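You operate a simulated robot arm through the tools that you are given. There is no shell and no other tool. Be economical: measure what you need, move in short steps, check, and stop when the job is done.

Carry out the task below with a simulated robot arm. There is one attempt and no reset: what you move stays moved.

TASK
Put things in order on the worktop by the window wall. At the end: the blue screen cleaner bottle stands where the duster with purple grip stood; the beige stamp with plain knob is on the white gift box; the duster with purple grip stands where the silver balled foil stood; the silver balled foil stands where the beige stamp with plain knob stood; whatever was shut is shut again. Leave all else as you found it, and nothing knocked over.

It is judged by the outcome, as a careful person would: the job done as asked, and still so three seconds after it is handed in. It fails if anything else is knocked over, pushed out of place, dropped, spilled or broken.

THE ROBOT
A 7-joint arm with a two-finger parallel gripper, fixed in place. Base frame: the origin is at the foot of the arm, x ahead of it, y to its left, z up; the work surface is at about z = 900. Lengths are in mm, angles in degrees, forces in N, time in s.
With the tool pointing down near the work surface it reaches from about 300 to 680 mm from the base axis. Its first joint turns from -66.0 to 66.0 degrees. Payload 1.57 kg.
Tool frame: the origin (TCP) lies between the finger pads and is the grasp point; the fingertips stand 30 mm ahead of it; z points along the fingers, y is the line along which they close. The gripper opens to 110 mm. The fingers are 24 mm wide and 12 mm thick; the gripper's body (48 by 112 mm) begins 78 mm behind the TCP.
Orientation is that of the tool frame in the base frame, as a unit quaternion [x, y, z, w]. With the fingers straight down and closing along the base's y, the tool's x points along the base's -x, its y along +y and its z along -z.

THE INTERFACE
- The arm moves only by the tool servo_tool. Its argument "commands" is a list of rows, each a list of 7 numbers: the shift along the tool's x, y, z in units of 250 mm (1.0 is 250 mm), then the turn, a rotation vector about the tool's x, y, z in units of 120 degrees (1.0 is 120 degrees), then the gripper command, from -1 (fully open) to 1 (shut), values between in proportion. In form: [[tx, ty, tz, wx, wy, wz, jaw], ...]. A call has 1 to 20 rows; each row is the pose to reach, as a shift and turn from the pose commanded when the call began, along the tool's axes at that moment. A call with a number of a shift or a turn outside -1 to 1 is refused whole. A row lasts 0.2 s, in which the tool goes at most 50 mm and 8.6 degrees; a call with a longer step from one row to the next is refused whole, and so is a gripper value outside its range. A pose out of reach is approached as far as the arm can. The call stops where the force on the tool passes 40 N (or 10 N more than at its start, if that is more) or the arm is blocked; 0.2 s more then pass. The fingers move at their own pace (about 108 mm/s each) and stop on an object; they squeeze with about 43 N. The grip force told is the motor's: it shows also when the fingers shut on nothing. Time passes only in rows, and 0.2 s behind the last, so rows that repeat a pose let the fingers close. It gives the time, the measured TCP pose, the force on the tool (base axes), the opening and the grip force at its end, in the units of the frame above (readings bear some noise).
- Cameras (640 x 400 px; columns grow to the right, rows downward): "scene" is fixed at [161.5, -383.1, 1416.1]; the picture's right is [0.83, -0.55, 0.00], its down [-0.25, -0.38, -0.89] and it looks along [0.49, 0.74, -0.46] (base axes); focal length 330 px, centre (320, 200). "wrist" rides on the gripper at [-36, 0, -80] in the tool frame; the picture's right is [0.00, -1.00, 0.00], its down [0.97, 0.00, -0.24] and it looks along [0.24, 0.00, 0.97] (tool axes); focal length 218 px, centre (320, 200).
- get_image(camera): a new picture of that camera. No time passes.
- pixel_to_xyz(camera, pixels): for up to 12 pixels [column, row] of the newest picture of that camera ("zoom" is the newest enlarged one), the place [x, y, z] in the base frame of the surface seen there, good to about 2 mm. No time passes.
- close_up(camera, box): a new picture of the part [left, top, right, bottom] of that camera's present view, enlarged. No time passes.
- hand_in(): hands the job in; it is judged then, once.

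Work in short steps. Measure before you move; look again where a grasp or a placing could have gone wrong, and mend it. You have 80 turns and 46 pictures in all, those below and enlarged ones among them. Open the gripper and draw the arm clear of the work before you hand the job in, unless the task says otherwise; then end with one line.

The tools are called after "Call:" by a JSON object that holds its "method" and its "body". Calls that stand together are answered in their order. servo_tool: Moves the arm, as the interface text tells. Its arguments: {"type":"object","properties":{"commands":{"type":"array","items":{"type":"array","items":{"type":"number"}}}},"required":["commands"]} The other tools are called the same way: get_image (camera) takes a picture; pixel_to_xyz (camera, pixels) gives the place of the surface under pixels of a picture; close_up (camera, box) takes an enlarged picture of a part of a camera's view; hand_in () hands the job in.

At the start:

```text
time_s: 0.0
eef_pos: [304.5, 163.0, 1231.8]
tool_rot: [0.0, 1.0, 0.0, 0.0]
contact_force: [0.0, 0.3, -0.1]
gripper_width: 110.1
grasp_force: 0.0
```

scene: 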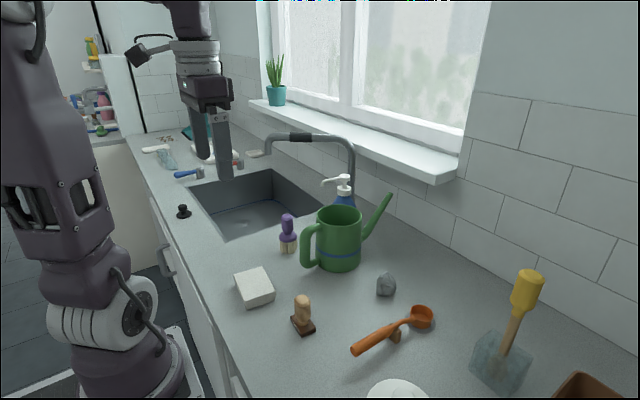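
wrist: 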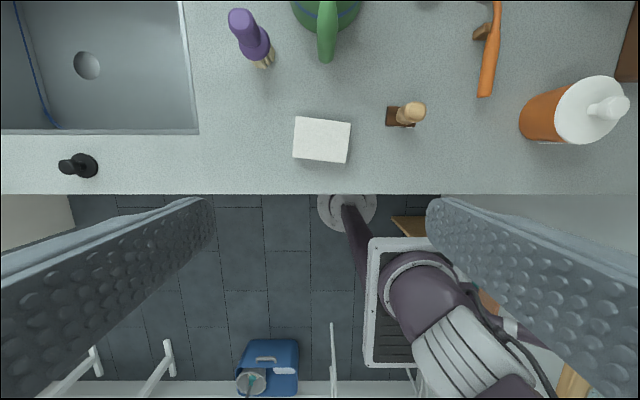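

The scene shows duster (288,235), bottle (343,190) behind the green can, foil (386,285), stamp (303,318), gift box (254,287). I take enlarged views to measure.

Call:
{"method": "close_up", "body": {"camera": "scene", "box": [220, 160, 460, 360]}}

Call:
{"method": "pixel_to_xyz", "body": {"camera": "scene", "pixels": [[288, 218], [288, 249], [386, 275], [386, 293], [303, 300], [303, 328], [254, 278], [345, 180], [345, 198], [335, 212], [388, 195], [305, 262]]}}

```text
2.00 times, centred on (340, 260) of scene
```

zoom: 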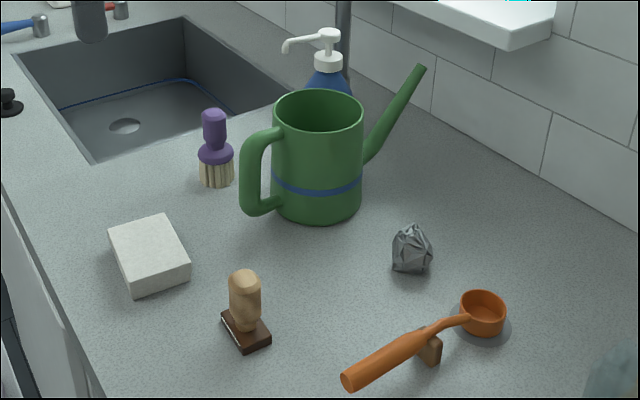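

```text
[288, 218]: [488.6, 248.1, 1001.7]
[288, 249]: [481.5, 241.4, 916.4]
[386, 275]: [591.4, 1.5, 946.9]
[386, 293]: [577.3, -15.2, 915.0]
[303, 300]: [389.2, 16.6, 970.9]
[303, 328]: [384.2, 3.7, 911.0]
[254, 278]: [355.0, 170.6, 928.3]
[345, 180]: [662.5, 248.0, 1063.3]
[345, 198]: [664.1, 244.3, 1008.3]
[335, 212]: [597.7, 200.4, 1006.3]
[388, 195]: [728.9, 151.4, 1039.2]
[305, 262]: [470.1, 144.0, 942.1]
```

The bottle is near x≈670, y≈247. I move above the middle to look down.

Call:
{"method": "servo_tool", "body": {"commands": [[-0.18, 0, 0, 0, 0, 0, -1], [-0.36, 0, 0, 0, 0, 0, -1], [-0.54, 0, 0, 0, 0, 0, -1], [-0.72, 0, 0, 0, 0, 0, -1], [-0.9, 0, 0, 0, 0, 0, -1], [-0.9, 0, 0, 0, 0, 0, -1]]}}

Call:
{"method": "get_image", "body": {"camera": "wrist"}}

```text
time_s: 1.4
eef_pos: [534.6, 163.8, 1230.6]
tool_rot: [0.0, 1.0, 0.0, -0.001]
contact_force: [0.0, 0.1, 0.5]
gripper_width: 110.1
grasp_force: 0.0
```

```text
42 pictures are left
```

wrist: 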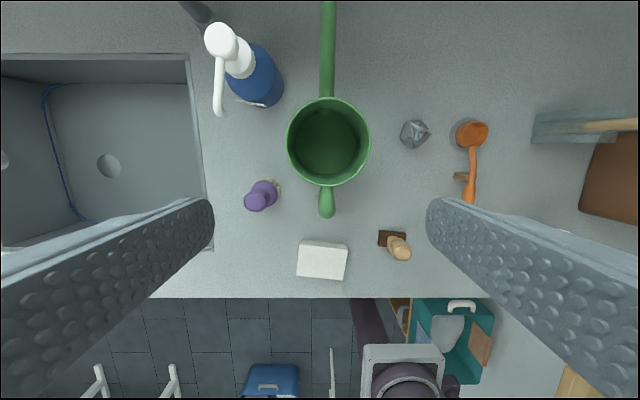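

Call:
{"method": "close_up", "body": {"camera": "wrist", "box": [180, 0, 500, 200]}}

Call:
{"method": "pixel_to_xyz", "body": {"camera": "wrist", "pixels": [[222, 40], [238, 58], [219, 105], [262, 75], [282, 90], [260, 107], [329, 30], [290, 140], [370, 143], [327, 205], [410, 133], [258, 196]]}}

Call:
{"method": "close_up", "body": {"camera": "wrist", "box": [230, 150, 450, 290]}}

Call:
{"method": "pixel_to_xyz", "body": {"camera": "wrist", "pixels": [[302, 242], [347, 247], [298, 276], [343, 280], [381, 231], [405, 233], [379, 245], [398, 251], [277, 184], [320, 258], [200, 100], [194, 60]]}}

```text
2.00 times, centred on (340, 100) of wrist
```

zoom: 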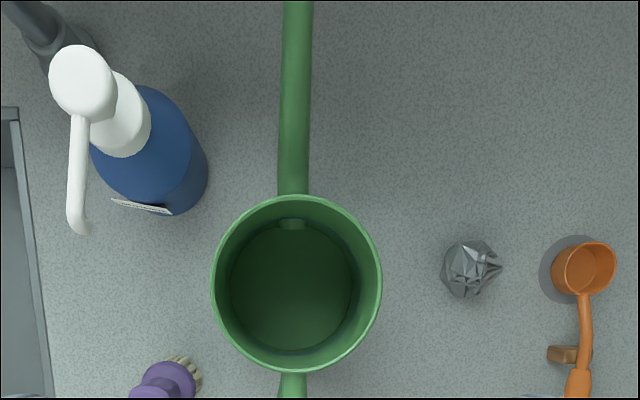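

```text
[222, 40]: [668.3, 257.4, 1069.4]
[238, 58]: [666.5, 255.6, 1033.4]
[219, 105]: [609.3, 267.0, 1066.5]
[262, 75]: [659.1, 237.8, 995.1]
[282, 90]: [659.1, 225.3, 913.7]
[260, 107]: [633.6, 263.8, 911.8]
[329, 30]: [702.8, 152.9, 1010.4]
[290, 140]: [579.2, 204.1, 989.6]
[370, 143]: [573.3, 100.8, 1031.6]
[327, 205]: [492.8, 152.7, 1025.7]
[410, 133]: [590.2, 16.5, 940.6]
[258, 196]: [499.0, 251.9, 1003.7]
```

```text
2.86 times, centred on (340, 220) of wrist
```

zoom: 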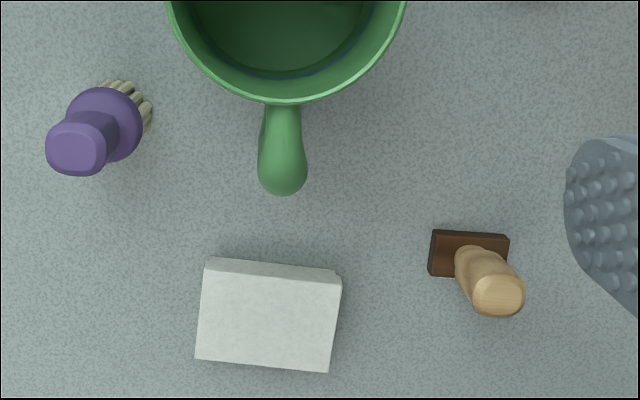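

```text
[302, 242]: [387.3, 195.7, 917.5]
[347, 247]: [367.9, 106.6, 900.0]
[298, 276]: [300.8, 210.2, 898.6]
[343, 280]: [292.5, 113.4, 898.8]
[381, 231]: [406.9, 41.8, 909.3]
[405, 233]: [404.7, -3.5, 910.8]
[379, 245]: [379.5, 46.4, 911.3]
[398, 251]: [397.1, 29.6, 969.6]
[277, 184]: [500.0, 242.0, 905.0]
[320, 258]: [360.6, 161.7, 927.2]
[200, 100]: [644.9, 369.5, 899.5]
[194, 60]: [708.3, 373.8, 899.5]
```

Chain order: stamp, foil, duster, bottle. I measure the stamp, box, foil, duster and tap more finely from the enlarged view.

Call:
{"method": "pixel_to_xyz", "body": {"camera": "zoom", "pixels": [[212, 275], [338, 285], [328, 368], [198, 356], [268, 315], [498, 293], [470, 250], [503, 242], [435, 236], [436, 270], [78, 148], [105, 105]]}}

Call:
{"method": "pixel_to_xyz", "body": {"camera": "scene", "pixels": [[352, 150], [354, 170], [340, 140], [300, 138], [268, 140], [386, 275], [380, 290], [394, 290], [302, 297], [352, 350], [340, 208], [309, 228]]}}

```text
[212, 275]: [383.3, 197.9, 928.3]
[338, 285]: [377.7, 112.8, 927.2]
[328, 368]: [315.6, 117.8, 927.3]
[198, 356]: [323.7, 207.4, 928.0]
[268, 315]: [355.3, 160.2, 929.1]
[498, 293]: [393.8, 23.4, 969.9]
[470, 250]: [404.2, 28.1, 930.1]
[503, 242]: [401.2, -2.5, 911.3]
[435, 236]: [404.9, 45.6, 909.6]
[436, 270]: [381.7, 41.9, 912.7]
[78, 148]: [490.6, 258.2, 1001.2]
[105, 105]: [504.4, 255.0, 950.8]
```

```text
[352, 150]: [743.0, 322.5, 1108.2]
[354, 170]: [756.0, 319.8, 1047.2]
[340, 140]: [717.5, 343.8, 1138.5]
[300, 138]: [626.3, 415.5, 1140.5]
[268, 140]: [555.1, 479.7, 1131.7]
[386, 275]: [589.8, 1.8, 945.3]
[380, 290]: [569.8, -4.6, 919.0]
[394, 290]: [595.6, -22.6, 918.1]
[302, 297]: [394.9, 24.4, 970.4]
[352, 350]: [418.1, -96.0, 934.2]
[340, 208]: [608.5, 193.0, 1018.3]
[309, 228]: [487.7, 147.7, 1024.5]
```

Box centre (350,159), top z 928; stamp axis ≈(393,22). I move above the stamp.

Call:
{"method": "servo_tool", "body": {"commands": [[0.09, -0.094, 0.12, 0, 0, 0, -0.2], [0.18, -0.188, 0.24, 0, 0, 0, -0.2], [0.27, -0.282, 0.36, 0, 0, 0, -0.2], [0.36, -0.376, 0.48, 0, 0, 0, -0.2], [0.45, -0.47, 0.6, 0, 0, 0, -0.2], [0.54, -0.564, 0.72, 0, 0, 0, -0.2], [0.54, -0.564, 0.72, 0, 0, 0, -0.2]]}}

Call:
{"method": "get_image", "body": {"camera": "wrist"}}

```text
time_s: 3.0
eef_pos: [396.2, 21.3, 1051.7]
tool_rot: [-0.001, 1.0, 0.0, 0.0]
contact_force: [-0.6, -1.0, 0.1]
gripper_width: 66.1
grasp_force: 0.0
```

```text
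39 pictures are left
```

wrist: 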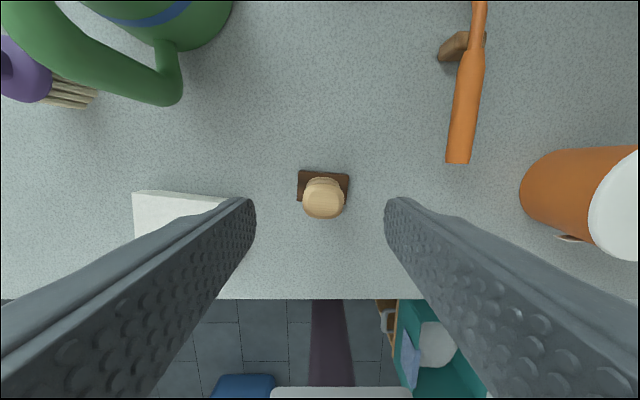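

Call:
{"method": "pixel_to_xyz", "body": {"camera": "wrist", "pixels": [[323, 200], [303, 200], [342, 200], [323, 185], [323, 215], [300, 173], [347, 176], [299, 200], [346, 192]]}}

```text
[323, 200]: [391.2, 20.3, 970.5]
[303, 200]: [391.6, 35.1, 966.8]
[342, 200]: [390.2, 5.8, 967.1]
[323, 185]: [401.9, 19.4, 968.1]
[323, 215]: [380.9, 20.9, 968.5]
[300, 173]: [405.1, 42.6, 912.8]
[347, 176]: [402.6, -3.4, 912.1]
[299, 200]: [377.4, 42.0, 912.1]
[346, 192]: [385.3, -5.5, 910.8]
```

Knob axis (391.5,20), top 970, base top 912. I descend to z≈950 and grip.

Call:
{"method": "servo_tool", "body": {"commands": [[0.016, -0.006, 0.15, 0, 0, 0, -0.2], [0.016, -0.006, 0.29, 0, 0, 0, -0.2], [0.016, -0.006, 0.407, 0, 0, 0, -0.2], [0.016, -0.006, 0.407, 0, 0, 0, -0.2], [0.016, -0.006, 0.407, 0, 0, 0, 1], [0.016, -0.006, 0.407, 0, 0, 0, 1], [0.016, -0.006, 0.407, 0, 0, 0, 1], [0.016, -0.006, 0.35, 0, 0, 0, 1], [0.016, -0.006, 0.2, 0, 0, 0, 1], [0.016, -0.006, 0.1, 0, 0, 0, 1]]}}

Call:
{"method": "get_image", "body": {"camera": "wrist"}}

```text
time_s: 5.2
eef_pos: [391.5, 19.6, 1026.5]
tool_rot: [0.001, 1.0, 0.0, -0.001]
contact_force: [-0.2, -0.3, -0.4]
gripper_width: 31.5
grasp_force: 40.5
```

```text
38 pictures are left
```

wrist: 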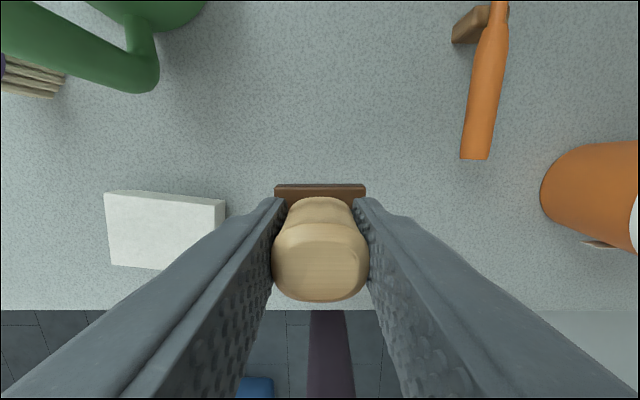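

Stamp held. I carry it over to the box centre (350,159) and lower to just touching.

Call:
{"method": "servo_tool", "body": {"commands": [[0.04, 0.14, 0, 0, 0, 0, 1], [0.08, 0.28, 0, 0, 0, 0, 1], [0.12, 0.42, 0, 0, 0, 0, 1], [0.166, 0.558, 0, 0, 0, 0, 1], [0.166, 0.558, 0, 0, 0, 0, 1], [0.166, 0.558, 0.1, 0, 0, 0, 1], [0.166, 0.558, 0.16, 0, 0, 0, 1], [0.166, 0.558, 0.18, 0, 0, 0, 1], [0.166, 0.558, 0.18, 0, 0, 0, 1]]}}

Call:
{"method": "get_image", "body": {"camera": "scene"}}

```text
time_s: 7.2
eef_pos: [349.7, 160.5, 982.2]
tool_rot: [0.001, 1.0, 0.0, 0.0]
contact_force: [0.1, 0.4, -0.1]
gripper_width: 31.6
grasp_force: 40.2
```

```text
37 pictures are left
```

scene: 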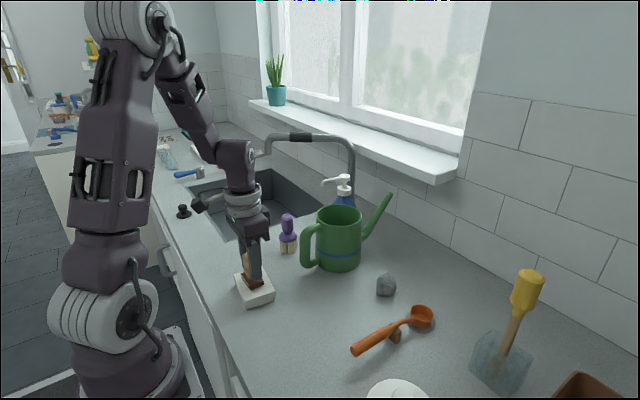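

I lower the last few millimetres gently and watch the force.

Call:
{"method": "servo_tool", "body": {"commands": [[0, 0, 0.006, 0, 0, 0, 1], [0, 0, 0.012, 0, 0, 0, 1], [0, 0, 0.016, 0, 0, 0, 1], [0, 0, 0.016, 0, 0, 0, 1]]}}

```text
time_s: 8.2
eef_pos: [349.3, 160.6, 978.6]
tool_rot: [0.0, 1.0, 0.001, -0.001]
contact_force: [0.5, -0.7, 1.6]
gripper_width: 32.1
grasp_force: 40.6
```

Call:
{"method": "servo_tool", "body": {"commands": [[0, 0, 0.004, 0, 0, 0, 1], [0, 0, 0.004, 0, 0, 0, 1]]}}

```text
time_s: 8.8
eef_pos: [350.8, 159.1, 978.1]
tool_rot: [-0.001, 1.0, 0.001, 0.0]
contact_force: [-1.5, 0.1, 13.6]
gripper_width: 31.7
grasp_force: 40.5
```

Contact is felt (13.6 N), so the stamp rests on the box. I release and rise.

Call:
{"method": "servo_tool", "body": {"commands": [[0, 0, -0.002, 0, 0, 0, 0.2], [0, 0, -0.002, 0, 0, 0, -0.2], [0, 0, -0.002, 0, 0, 0, -0.2], [0, 0, -0.1, 0, 0, 0, -0.2], [0, 0, -0.25, 0, 0, 0, -0.2], [0, 0, -0.4, 0, 0, 0, -0.2], [0, 0, -0.4, 0, 0, 0, -0.2]]}}

Call:
{"method": "get_image", "body": {"camera": "wrist"}}

```text
time_s: 10.4
eef_pos: [349.8, 158.7, 1076.4]
tool_rot: [0.0, 1.0, 0.0, 0.0]
contact_force: [0.3, -0.9, 0.3]
gripper_width: 66.0
grasp_force: 0.1
```

```text
36 pictures are left
```

wrist: 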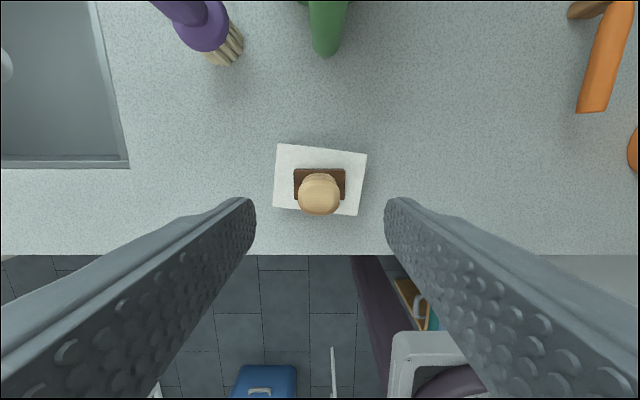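

Stamp stands on the box. Next I go above the foil, raised clear of the can.

Call:
{"method": "servo_tool", "body": {"commands": [[0, -0.16, -0.1, 0, 0, 0, -0.2], [-0.1, -0.32, -0.1, 0, 0, 0, -0.2], [-0.22, -0.46, -0.1, 0, 0, 0, -0.2], [-0.36, -0.6, -0.1, 0, 0, 0, -0.2], [-0.54, -0.643, -0.1, 0, 0, 0, -0.2], [-0.73, -0.643, -0.1, 0, 0, 0, -0.2], [-0.92, -0.643, -0.1, 0, 0, 0, -0.2], [-0.92, -0.643, -0.1, 0, 0, 0, -0.2]]}}

Call:
{"method": "close_up", "body": {"camera": "wrist", "box": [200, 80, 440, 230]}}

```text
time_s: 12.2
eef_pos: [578.6, -1.5, 1105.0]
tool_rot: [0.0, 1.0, 0.001, 0.001]
contact_force: [0.2, 0.0, 0.5]
gripper_width: 66.1
grasp_force: 0.0
```

```text
2.67 times, centred on (320, 155) of wrist
```

zoom: 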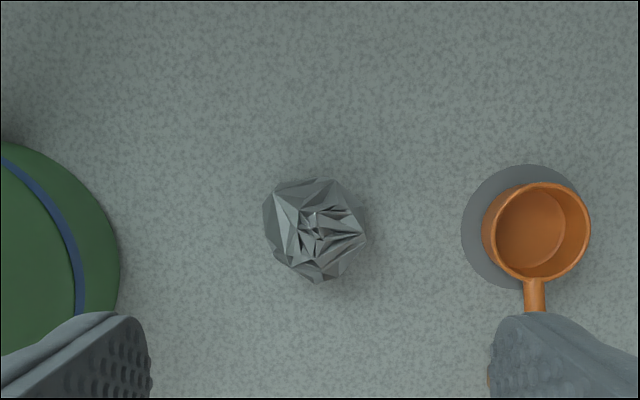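

Call:
{"method": "pixel_to_xyz", "body": {"camera": "zoom", "pixels": [[268, 225], [363, 232], [315, 182], [320, 278], [315, 225], [340, 205], [290, 255], [484, 230], [464, 225], [118, 250], [340, 265], [275, 190]]}}

```text
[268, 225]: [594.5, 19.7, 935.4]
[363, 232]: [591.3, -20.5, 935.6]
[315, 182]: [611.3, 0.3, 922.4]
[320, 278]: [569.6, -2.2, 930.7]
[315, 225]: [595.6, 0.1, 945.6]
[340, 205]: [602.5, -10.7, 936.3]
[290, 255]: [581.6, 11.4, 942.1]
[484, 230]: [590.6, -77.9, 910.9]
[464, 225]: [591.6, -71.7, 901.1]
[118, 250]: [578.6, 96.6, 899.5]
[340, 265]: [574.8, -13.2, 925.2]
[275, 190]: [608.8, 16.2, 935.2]
```

Foil centre (591,0), ~41 mm wide, top 946. Clearance to the spoon is 50 mm. I descend and grip.

Call:
{"method": "servo_tool", "body": {"commands": [[-0.05, 0.004, 0.18, 0, 0, 0, -0.2], [-0.05, 0.004, 0.36, 0, 0, 0, -0.2], [-0.05, 0.004, 0.54, 0, 0, 0, -0.2], [-0.05, 0.004, 0.676, 0, 0, 0, -0.2], [-0.05, 0.004, 0.676, 0, 0, 0, -0.2], [-0.05, 0.004, 0.676, 0, 0, 0, 0.4], [-0.05, 0.004, 0.676, 0, 0, 0, 1], [-0.05, 0.004, 0.676, 0, 0, 0, 1], [-0.05, 0.004, 0.6, 0, 0, 0, 1], [-0.05, 0.004, 0.5, 0, 0, 0, 1]]}}

Call:
{"method": "get_image", "body": {"camera": "wrist"}}

```text
time_s: 14.4
eef_pos: [593.1, -0.8, 974.3]
tool_rot: [0.0, 1.0, 0.0, 0.0]
contact_force: [0.0, 0.2, 0.2]
gripper_width: 42.3
grasp_force: 43.0
```

```text
34 pictures are left
```

wrist: 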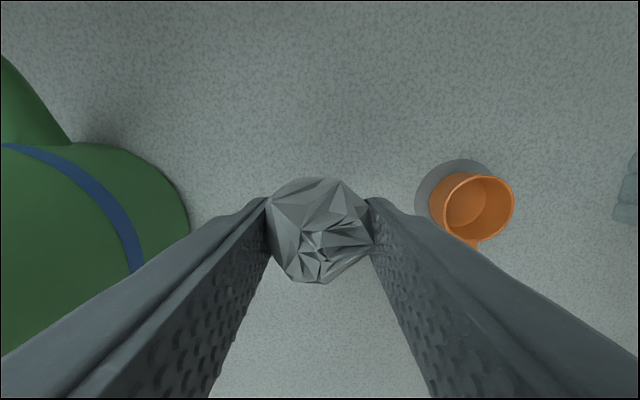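

Foil is held. I carry it straight back to the stamp's old place (391.5,20).

Call:
{"method": "servo_tool", "body": {"commands": [[0.0, 0.02, -0.1, 0, 0, 0, 1], [0.18, 0.04, -0.1, 0, 0, 0, 1], [0.36, 0.06, -0.1, 0, 0, 0, 1], [0.54, 0.08, -0.1, 0, 0, 0, 1], [0.72, 0.08, -0.1, 0, 0, 0, 1], [0.802, 0.08, -0.1, 0, 0, 0, 1], [0.802, 0.08, 0.05, 0, 0, 0, 1], [0.802, 0.08, 0.13, 0, 0, 0, 1], [0.802, 0.08, 0.16, 0, 0, 0, 1], [0.802, 0.08, 0.16, 0, 0, 0, 1]]}}

```text
time_s: 16.6
eef_pos: [392.1, 20.9, 937.0]
tool_rot: [0.001, 1.0, 0.001, 0.0]
contact_force: [-0.4, -0.2, 0.8]
gripper_width: 41.8
grasp_force: 42.9
```

Call:
{"method": "servo_tool", "body": {"commands": [[0, 0, 0.004, 0, 0, 0, 1], [0, 0, 0.008, 0, 0, 0, 1], [0, 0, 0.008, 0, 0, 0, 1]]}}

```text
time_s: 17.4
eef_pos: [391.9, 18.6, 935.1]
tool_rot: [0.0, 1.0, 0.0, 0.0]
contact_force: [-0.3, -0.5, -0.2]
gripper_width: 41.5
grasp_force: 42.7
```

Call:
{"method": "servo_tool", "body": {"commands": [[0, 0, 0.004, 0, 0, 0, 1], [0, 0, 0.008, 0, 0, 0, 1], [0, 0, 0.008, 0, 0, 0, 1]]}}

Call:
{"method": "close_up", "body": {"camera": "scene", "box": [240, 240, 400, 340]}}

```text
time_s: 18.2
eef_pos: [391.8, 18.3, 932.6]
tool_rot: [0.001, 1.0, 0.0, 0.0]
contact_force: [1.9, -3.1, 7.8]
gripper_width: 42.6
grasp_force: 43.2
```

```text
4.00 times, centred on (320, 290) of scene
```

zoom: 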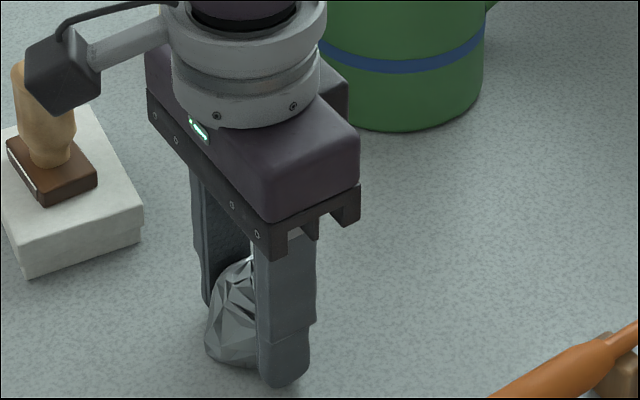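

Contact: the foil rests on the worktop. I release slowly and rise.

Call:
{"method": "servo_tool", "body": {"commands": [[0, 0, 0, 0, 0, 0, 0.2], [0, 0, 0, 0, 0, 0, -0.2], [0, 0, 0, 0, 0, 0, -0.2], [0, 0, -0.15, 0, 0, 0, -0.2], [0, 0, -0.33, 0, 0, 0, -0.2], [0, 0, -0.51, 0, 0, 0, -0.2], [0, 0, -0.7, 0, 0, 0, -0.2], [0, 0, -0.85, 0, 0, 0, -0.2], [0, 0, -0.85, 0, 0, 0, -0.2]]}}

Call:
{"method": "get_image", "body": {"camera": "wrist"}}

```text
time_s: 20.2
eef_pos: [389.5, 18.4, 1146.6]
tool_rot: [0.001, 1.0, 0.0, 0.0]
contact_force: [0.0, -0.5, 0.4]
gripper_width: 65.9
grasp_force: 0.0
```

```text
32 pictures are left
```

wrist: 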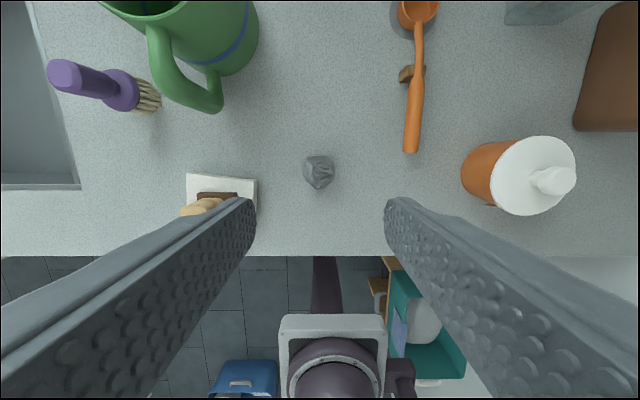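

Foil in place at (319,172). Now above the duster.

Call:
{"method": "servo_tool", "body": {"commands": [[-0.06, 0.155, 0, 0, 0, 0, -0.2], [-0.12, 0.31, 0, 0, 0, 0, -0.2], [-0.18, 0.465, 0, 0, 0, 0, -0.2], [-0.24, 0.62, 0, 0, 0, 0, -0.2], [-0.3, 0.775, 0, 0, 0, 0, -0.2], [-0.4, 0.94, 0, 0, 0, 0, -0.2], [-0.4, 0.94, 0, 0, 0, 0, -0.2]]}}

Call:
{"method": "close_up", "body": {"camera": "wrist", "box": [200, 80, 440, 230]}}

```text
time_s: 21.8
eef_pos: [488.9, 253.8, 1142.7]
tool_rot: [0.0, 1.0, 0.001, 0.001]
contact_force: [-0.8, -0.6, 0.7]
gripper_width: 66.0
grasp_force: 0.1
```

```text
2.67 times, centred on (320, 155) of wrist
```

zoom: 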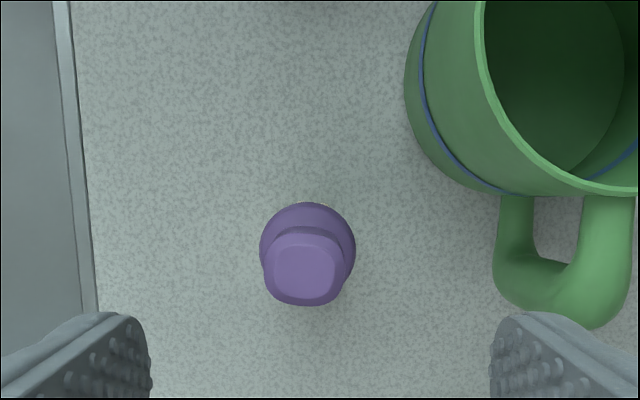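

Call:
{"method": "pixel_to_xyz", "body": {"camera": "zoom", "pixels": [[305, 270], [273, 268], [338, 268], [305, 240], [305, 296], [308, 205], [264, 245], [353, 245], [500, 250], [410, 100], [470, 175], [500, 278]]}}

Call:
{"method": "close_up", "body": {"camera": "scene", "box": [240, 190, 400, 290]}}

```text
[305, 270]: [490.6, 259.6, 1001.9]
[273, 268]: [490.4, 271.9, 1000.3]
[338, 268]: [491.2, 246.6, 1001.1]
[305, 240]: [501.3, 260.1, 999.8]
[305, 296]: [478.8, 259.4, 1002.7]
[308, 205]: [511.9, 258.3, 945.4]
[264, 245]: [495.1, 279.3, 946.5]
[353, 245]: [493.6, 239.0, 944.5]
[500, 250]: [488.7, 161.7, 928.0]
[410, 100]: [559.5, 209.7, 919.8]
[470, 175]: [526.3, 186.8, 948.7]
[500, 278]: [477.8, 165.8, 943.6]
```

```text
4.00 times, centred on (320, 240) of scene
```

zoom: 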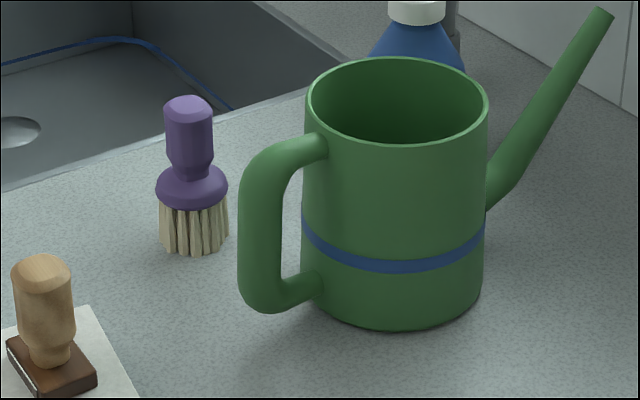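

Duster axis (491.5,259), handle z 960–1002. I descend, grip the handle, and lift.

Call:
{"method": "servo_tool", "body": {"commands": [[-0.01, 0.021, 0.18, 0, 0, 0, -0.2], [-0.01, 0.021, 0.36, 0, 0, 0, -0.2], [-0.01, 0.021, 0.54, 0, 0, 0, -0.2], [-0.01, 0.021, 0.627, 0, 0, 0, -0.2], [-0.01, 0.021, 0.627, 0, 0, 0, -0.2], [-0.01, 0.021, 0.627, 0, 0, 0, 0.3], [-0.01, 0.021, 0.627, 0, 0, 0, 1], [-0.01, 0.021, 0.627, 0, 0, 0, 1], [-0.01, 0.021, 0.627, 0, 0, 0, 1]]}}

Call:
{"method": "get_image", "body": {"camera": "scene"}}

```text
time_s: 23.8
eef_pos: [494.1, 261.6, 988.6]
tool_rot: [0.0, 1.0, 0.0, -0.001]
contact_force: [0.0, 0.9, 0.5]
gripper_width: 31.2
grasp_force: 39.9
```

```text
29 pictures are left
```

scene: 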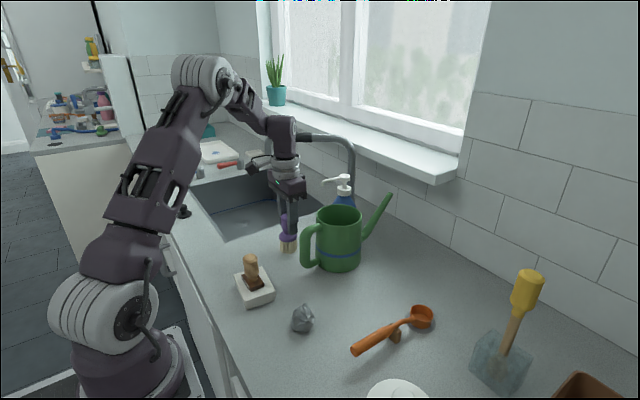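

Gripped at 31 mm. I lift 130 mm and route round the near side of the can.

Call:
{"method": "servo_tool", "body": {"commands": [[0, 0, -0.1, 0, 0, 0, 1], [0, 0, -0.26, 0, 0, 0, 1], [0, 0, -0.42, 0, 0, 0, 1], [0.02, 0, -0.54, 0, 0, 0, 1], [0.14, -0.03, -0.54, 0, 0, 0, 1], [0.26, -0.12, -0.54, 0, 0, 0, 1], [0.28, -0.28, -0.54, 0, 0, 0, 1], [0.28, -0.44, -0.54, 0, 0, 0, 1], [0.28, -0.6, -0.54, 0, 0, 0, 1], [0.28, -0.76, -0.54, 0, 0, 0, 1], [0.28, -0.92, -0.54, 0, 0, 0, 1], [0.22, -1.0, -0.54, 0, 0, 0, 1], [0.06, -1.0, -0.54, 0, 0, 0, 1], [-0.1, -1.0, -0.54, 0, 0, 0, 1], [-0.26, -1.0, -0.54, 0, 0, 0, 1], [-0.4, -1.0, -0.54, 0, 0, 0, 1], [-0.4, -1.0, -0.54, 0, 0, 0, 1]]}}

Call:
{"method": "get_image", "body": {"camera": "scene"}}

```text
time_s: 27.4
eef_pos: [594.4, 10.7, 1123.1]
tool_rot: [0.0, 1.0, 0.0, -0.001]
contact_force: [0.0, -0.2, -0.6]
gripper_width: 31.4
grasp_force: 40.2
```

```text
28 pictures are left
```

scene: 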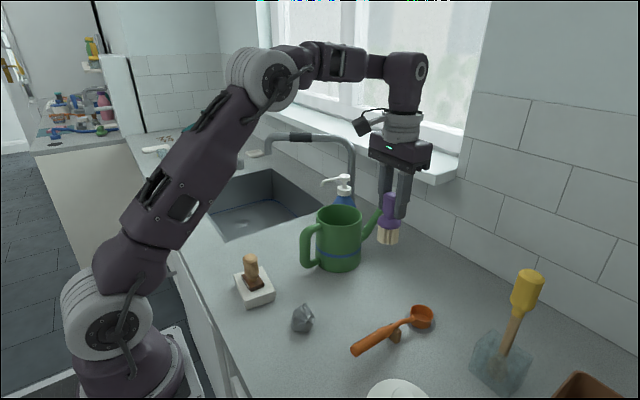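

I shift 10 mm in y and lower toward z≈991.

Call:
{"method": "servo_tool", "body": {"commands": [[0.008, -0.042, 0, 0, 0, 0, 1], [0.008, -0.042, 0.16, 0, 0, 0, 1], [0.008, -0.042, 0.32, 0, 0, 0, 1], [0.008, -0.042, 0.45, 0, 0, 0, 1], [0.008, -0.042, 0.52, 0, 0, 0, 1], [0.008, -0.042, 0.532, 0, 0, 0, 1], [0.008, -0.042, 0.532, 0, 0, 0, 1]]}}

Call:
{"method": "close_up", "body": {"camera": "scene", "box": [320, 210, 480, 310]}}

```text
time_s: 29.0
eef_pos: [590.3, -1.6, 992.5]
tool_rot: [0.0, 1.0, 0.0, 0.001]
contact_force: [-0.5, 0.6, -0.6]
gripper_width: 31.5
grasp_force: 40.3
```

```text
4.00 times, centred on (400, 260) of scene
```

zoom: 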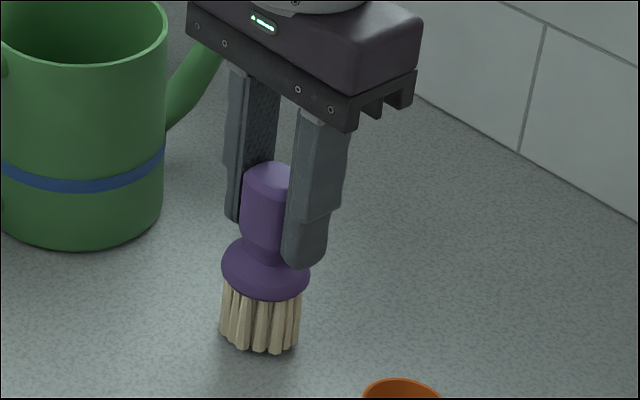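

Call:
{"method": "servo_tool", "body": {"commands": [[0, 0, 0.006, 0, 0, 0, 1], [0, 0, 0.012, 0, 0, 0, 1], [0, 0, 0.012, 0, 0, 0, 1]]}}

```text
time_s: 29.8
eef_pos: [591.4, -1.7, 989.7]
tool_rot: [-0.001, 1.0, 0.0, 0.0]
contact_force: [-0.4, 0.3, -0.6]
gripper_width: 31.0
grasp_force: 39.8
```

Call:
{"method": "servo_tool", "body": {"commands": [[0, 0, 0.004, 0, 0, 0, 1], [0, 0, 0.008, 0, 0, 0, 1], [0, 0, 0.008, 0, 0, 0, 1]]}}

```text
time_s: 30.6
eef_pos: [589.9, -1.2, 986.2]
tool_rot: [0.0, 1.0, 0.0, 0.0]
contact_force: [-1.7, 2.0, 10.2]
gripper_width: 31.1
grasp_force: 40.0
```

Contact at 10 N. I release and rise.

Call:
{"method": "servo_tool", "body": {"commands": [[0, 0, 0, 0, 0, 0, 0.2], [0, 0, 0, 0, 0, 0, -0.2], [0, 0, 0, 0, 0, 0, -0.2], [0, 0, -0.15, 0, 0, 0, -0.2], [0, 0, -0.33, 0, 0, 0, -0.2], [0, 0, -0.51, 0, 0, 0, -0.2], [0, 0, -0.7, 0, 0, 0, -0.2], [0, 0, -0.85, 0, 0, 0, -0.2], [0, 0, -0.85, 0, 0, 0, -0.2]]}}

Call:
{"method": "get_image", "body": {"camera": "scene"}}

```text
time_s: 32.6
eef_pos: [592.3, -0.3, 1195.2]
tool_rot: [0.0, 1.0, 0.0, 0.0]
contact_force: [0.0, 0.1, 0.4]
gripper_width: 65.7
grasp_force: 0.1
```

```text
26 pictures are left
```

scene: 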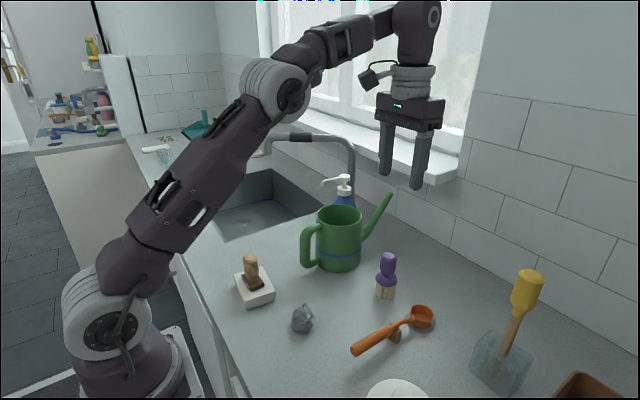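

Duster stands in the foil's place. Now over toward the bottle for a close measurement.

Call:
{"method": "servo_tool", "body": {"commands": [[0, 0.18, 0, 0, 0, 0, -0.2], [0, 0.36, 0, 0, 0, 0, -0.2], [0, 0.54, 0, 0, 0, 0, -0.2], [0, 0.72, 0, 0, 0, 0, -0.2], [0, 0.86, 0, 0, 0, 0, -0.2], [-0.08, 1.0, 0, 0, 0, 0, -0.2], [-0.08, 1.0, 0, 0, 0, 0, -0.2]]}}

Call:
{"method": "close_up", "body": {"camera": "wrist", "box": [200, 50, 440, 200]}}

```text
time_s: 34.2
eef_pos: [571.3, 212.4, 1184.9]
tool_rot: [0.0, 1.0, 0.0, 0.0]
contact_force: [-0.6, 0.1, 0.0]
gripper_width: 66.0
grasp_force: 0.0
out of reach, approached as far as the arm can: row 3, 4, 5, 6, 7
```

```text
2.67 times, centred on (320, 125) of wrist
```

zoom: 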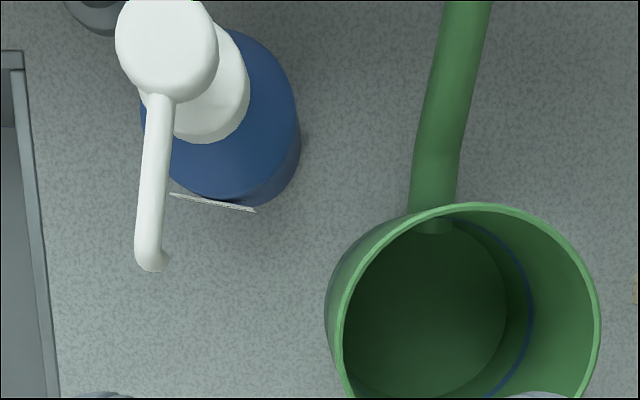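

Tool-down reach ends here, so the bottle needs a tilted grasp by its collar. I measure its collar and nozzle.

Call:
{"method": "pixel_to_xyz", "body": {"camera": "zoom", "pixels": [[165, 45], [150, 260], [155, 180], [215, 120], [240, 90], [228, 45], [200, 135], [270, 150], [230, 170], [295, 150], [180, 190], [250, 205]]}}

Call:
{"method": "close_up", "body": {"camera": "scene", "box": [310, 160, 380, 215]}}

```text
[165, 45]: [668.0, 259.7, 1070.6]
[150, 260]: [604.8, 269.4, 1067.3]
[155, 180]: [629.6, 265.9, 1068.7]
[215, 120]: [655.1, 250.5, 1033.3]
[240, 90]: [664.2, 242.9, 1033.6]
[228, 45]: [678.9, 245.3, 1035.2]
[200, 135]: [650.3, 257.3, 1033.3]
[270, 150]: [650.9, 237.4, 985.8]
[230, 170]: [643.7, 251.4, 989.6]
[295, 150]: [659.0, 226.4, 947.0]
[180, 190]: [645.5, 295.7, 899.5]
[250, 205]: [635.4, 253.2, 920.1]
```

```text
7.27 times, centred on (345, 188) of scene
```

zoom: 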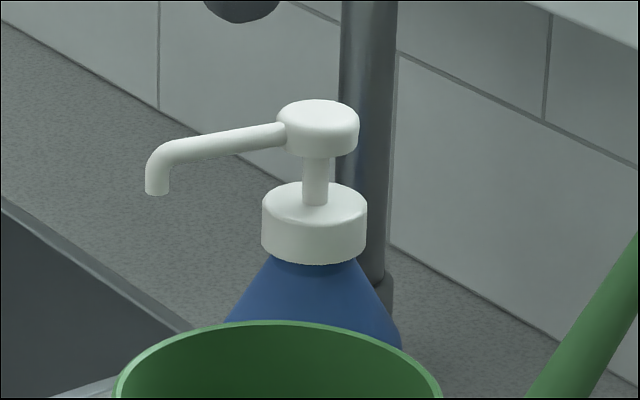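

The collar is z≈1014–1034, axis (668,259), ⌀≈38; the nozzle points to −x. I back off a bit and tilt the tool 30° outward, then read where I am.

Call:
{"method": "servo_tool", "body": {"commands": [[0.08, 0, 0, 0, -0.0625, 0, -0.1], [0.16, 0, 0, 0, -0.125, 0, -0.1], [0.16, 0, 0, 0, -0.1875, 0, -0.1], [0.16, 0, 0, 0, -0.25, 0, -0.1], [0.16, 0, 0, 0, -0.25, 0, -0.1]]}}

```text
time_s: 35.4
eef_pos: [530.3, 216.3, 1185.3]
tool_rot: [0.0, 0.966, 0.001, 0.26]
contact_force: [0.8, -0.3, 0.4]
gripper_width: 60.4
grasp_force: 0.1
```

Tilted 30° as wanted. Moving to the pre-grasp point 90 mm behind the collar along the tool axis.

Call:
{"method": "servo_tool", "body": {"commands": [[-0.053, 0.057, 0.13, 0, 0, 0, -0.1], [-0.106, 0.114, 0.26, 0, 0, 0, -0.1], [-0.158, 0.171, 0.395, 0, 0, 0, -0.1], [-0.158, 0.171, 0.395, 0, 0, 0, -0.1]]}}

Call:
{"method": "get_image", "body": {"camera": "wrist"}}

Call:
{"method": "close_up", "body": {"camera": "scene", "box": [260, 100, 420, 220]}}

```text
time_s: 36.4
eef_pos: [614.9, 256.8, 1117.3]
tool_rot: [0.0, 0.966, 0.0, 0.259]
contact_force: [0.8, 0.3, 0.0]
gripper_width: 60.2
grasp_force: 0.0
```

```text
23 pictures are left
```

wrist: 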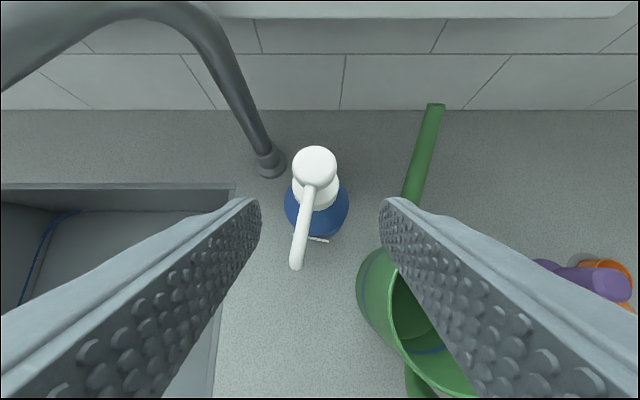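

```text
3.33 times, centred on (340, 160) of scene
```

zoom: 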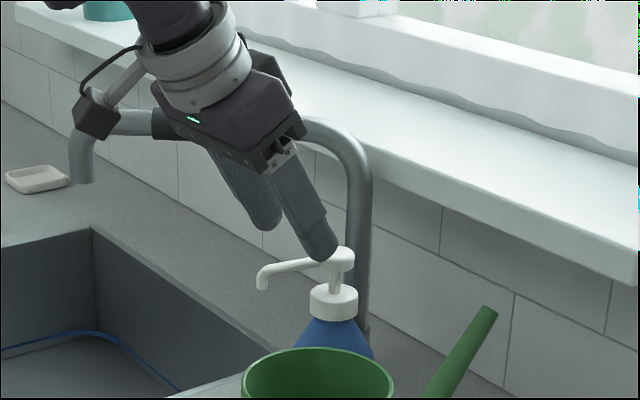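

Fingers straddle the pump head, nozzle lies between them. I advance 88 mm along the tool axis with the jaw at ~60 mm.

Call:
{"method": "servo_tool", "body": {"commands": [[0, 0.009, 0.1, 0, 0, 0, -0.1], [0, 0.009, 0.2, 0, 0, 0, -0.1], [0, 0.009, 0.28, 0, 0, 0, -0.1], [0, 0.009, 0.35, 0, 0, 0, -0.1], [0, 0.009, 0.35, 0, 0, 0, -0.1]]}}

Call:
{"method": "close_up", "body": {"camera": "scene", "box": [290, 140, 410, 230]}}

Call:
{"method": "get_image", "body": {"camera": "wrist"}}

```text
time_s: 37.6
eef_pos: [658.8, 258.2, 1040.3]
tool_rot: [0.0, 0.966, 0.001, 0.258]
contact_force: [-0.4, 0.6, -0.8]
gripper_width: 60.6
grasp_force: 0.1
```

```text
4.44 times, centred on (350, 185) of scene
```

zoom: 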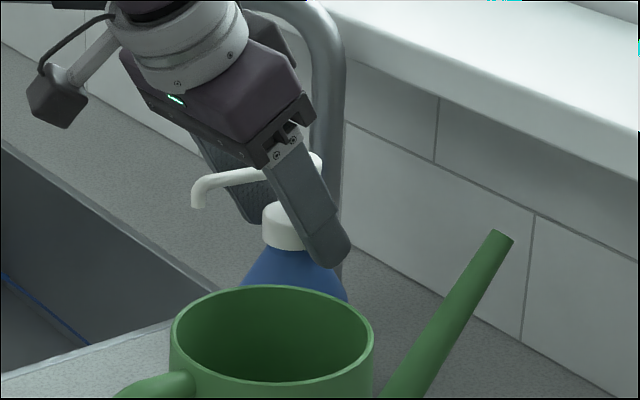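

```text
20 pictures are left
```

wrist: 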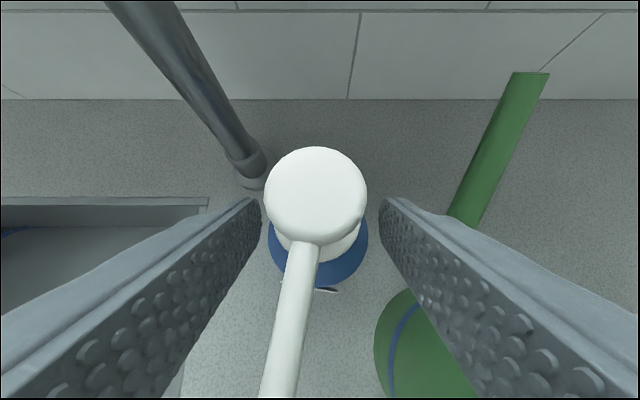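

Fingertips flank the collar. Close and check width.

Call:
{"method": "servo_tool", "body": {"commands": [[0, 0.002, 0, 0, 0, 0, 0.1], [0, 0.002, 0, 0, 0, 0, 0.3], [0, 0.002, 0, 0, 0, 0, 1], [0, 0.002, 0, 0, 0, 0, 1], [0, 0.002, 0, 0, 0, 0, 1]]}}

Call:
{"method": "close_up", "body": {"camera": "scene", "box": [290, 140, 410, 230]}}

```text
time_s: 38.8
eef_pos: [658.4, 259.4, 1042.9]
tool_rot: [-0.001, 0.966, 0.0, 0.259]
contact_force: [-0.7, 0.8, 1.5]
gripper_width: 38.7
grasp_force: 42.7
```

```text
4.44 times, centred on (350, 185) of scene
```

zoom: 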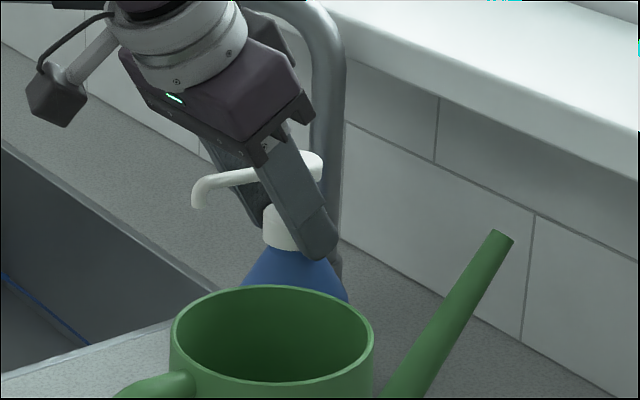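

Width 38.7 mm: collar gripped. I lift 25 mm straight up and check.

Call:
{"method": "servo_tool", "body": {"commands": [[-0.01, 0, -0.017, 0, 0, 0, 1], [-0.03, 0, -0.052, 0, 0, 0, 1], [-0.05, 0, -0.087, 0, 0, 0, 1], [-0.05, 0, -0.087, 0, 0, 0, 1]]}}

Call:
{"method": "get_image", "body": {"camera": "scene"}}

```text
time_s: 39.8
eef_pos: [657.5, 259.6, 1068.1]
tool_rot: [0.0, 0.966, 0.0, 0.259]
contact_force: [-0.1, 0.1, -3.0]
gripper_width: 38.3
grasp_force: 42.8
```

```text
18 pictures are left
```

scene: 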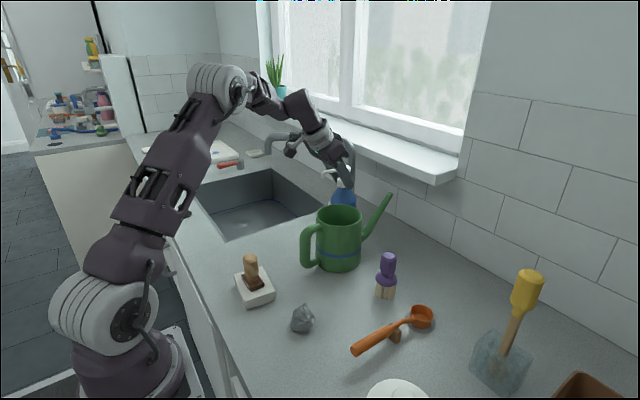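

The bottle hangs from the grip. I carry it −176 mm in x, bowed 12 mm away from the can.

Call:
{"method": "servo_tool", "body": {"commands": [[0.02, 0.03, -0.012, 0, 0, 0, 1], [0.1, 0.048, -0.058, 0, 0, 0, 1], [0.22, 0.048, -0.127, 0, 0, 0, 1], [0.34, 0.048, -0.196, 0, 0, 0, 1], [0.46, 0.04, -0.265, 0, 0, 0, 1], [0.56, 0.02, -0.323, 0, 0, 0, 1], [0.61, 0, -0.352, 0, 0, 0, 1], [0.61, 0, -0.352, 0, 0, 0, 1]]}}

Call:
{"method": "close_up", "body": {"camera": "scene", "box": [200, 140, 400, 280]}}

```text
time_s: 41.6
eef_pos: [482.4, 260.8, 1067.3]
tool_rot: [0.0, 0.966, 0.0, 0.259]
contact_force: [0.1, 0.7, -3.9]
gripper_width: 38.6
grasp_force: 42.6
```

```text
2.86 times, centred on (300, 210) of scene
```

zoom: 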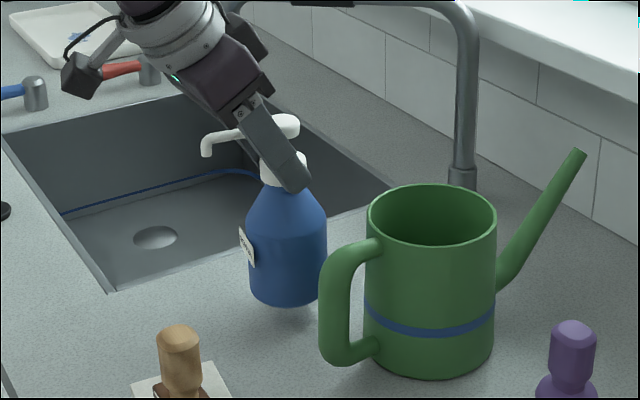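

Upright above the duster's place. I lower 22 mm, then feel for contact.

Call:
{"method": "servo_tool", "body": {"commands": [[0.014, 0, 0.0242, 0, 0, 0, 1], [0.03, 0, 0.052, 0, 0, 0, 1], [0.044, 0, 0.0762, 0, 0, 0, 1], [0.044, 0, 0.0762, 0, 0, 0, 1]]}}

```text
time_s: 42.6
eef_pos: [482.0, 260.1, 1044.9]
tool_rot: [0.0, 0.966, 0.0, 0.259]
contact_force: [0.0, -0.1, -3.3]
gripper_width: 38.9
grasp_force: 42.7
```

Call:
{"method": "servo_tool", "body": {"commands": [[0.002, 0, 0.0035, 0, 0, 0, 1], [0.004, 0, 0.007, 0, 0, 0, 1], [0.004, 0, 0.007, 0, 0, 0, 1]]}}

```text
time_s: 43.4
eef_pos: [482.0, 260.1, 1042.4]
tool_rot: [0.0, 0.966, 0.0, 0.259]
contact_force: [0.6, -0.1, -3.3]
gripper_width: 38.6
grasp_force: 42.8
```

Call:
{"method": "servo_tool", "body": {"commands": [[0.002, 0, 0.0035, 0, 0, 0, 1], [0.004, 0, 0.007, 0, 0, 0, 1], [0.004, 0, 0.007, 0, 0, 0, 1]]}}

```text
time_s: 44.2
eef_pos: [482.7, 260.5, 1043.0]
tool_rot: [0.001, 0.966, 0.001, 0.259]
contact_force: [-4.4, -1.1, 17.8]
gripper_width: 38.8
grasp_force: 42.9
```

Contact 17.8 N: bottle stands. I open and withdraw back along the tool axis.

Call:
{"method": "servo_tool", "body": {"commands": [[-0.002, 0, -0.003, 0, 0, 0, 0.2], [-0.002, 0, -0.003, 0, 0, 0, -0.1], [-0.002, 0, -0.003, 0, 0, 0, -0.1], [-0.002, 0, -0.003, 0, 0, 0, -0.1], [-0.002, 0, -0.1, 0, 0, 0, -0.1], [-0.002, 0, -0.22, 0, 0, 0, -0.1], [-0.002, 0, -0.36, 0, 0, 0, -0.1], [-0.05, 0, -0.5, 0, 0, 0, -0.1], [-0.1, 0, -0.65, 0, 0, 0, -0.1], [-0.1, 0, -0.65, 0, 0, 0, -0.1]]}}

Call:
{"method": "get_image", "body": {"camera": "scene"}}

Call:
{"method": "get_image", "body": {"camera": "wrist"}}

```text
time_s: 46.4
eef_pos: [419.4, 261.3, 1196.7]
tool_rot: [-0.001, 0.966, 0.0, 0.258]
contact_force: [-0.1, 0.0, 0.5]
gripper_width: 60.4
grasp_force: 0.0
```

```text
16 pictures are left
```

scene: 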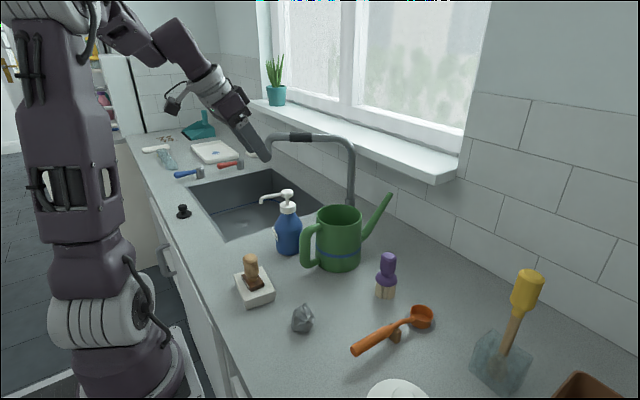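

```text
15 pictures are left
```

wrist: 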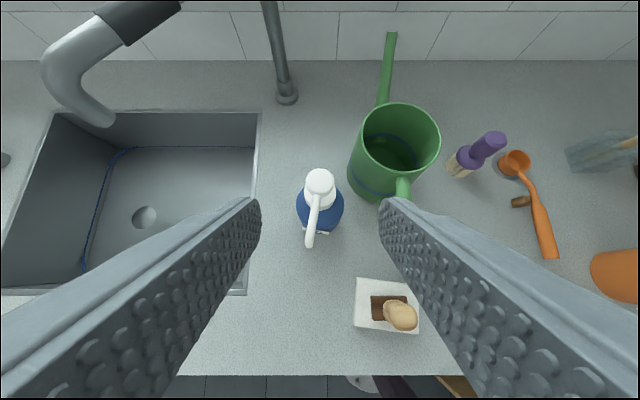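

Everything stands where asked. I open fully, draw up a little more, and hand in.

Call:
{"method": "servo_tool", "body": {"commands": [[0, 0, -0.12, 0, 0, 0, -1], [0, 0, -0.2, 0, 0, 0, -1], [0, 0, -0.2, 0, 0, 0, -1]]}}

Call:
{"method": "close_up", "body": {"camera": "scene", "box": [220, 180, 460, 340]}}

```text
time_s: 47.2
eef_pos: [395.1, 259.2, 1241.6]
tool_rot: [0.0, 0.966, 0.0, 0.259]
contact_force: [-0.4, 0.9, 0.3]
gripper_width: 110.1
grasp_force: 0.0
```

```text
2.50 times, centred on (340, 260) of scene
```

zoom: 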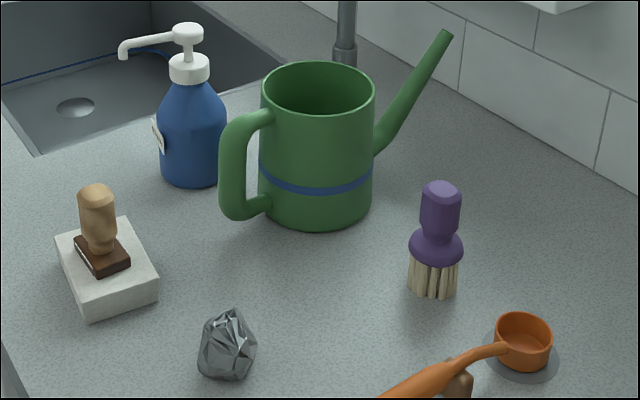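

Call:
{"method": "hand_in", "body": {}}

```text
The job is handed in.
```

The job is handed in: the stamp is on the gift box, and the foil, duster and bottle each stand in their new places. The last picture shows nothing knocked over, and nothing shut had to be opened.
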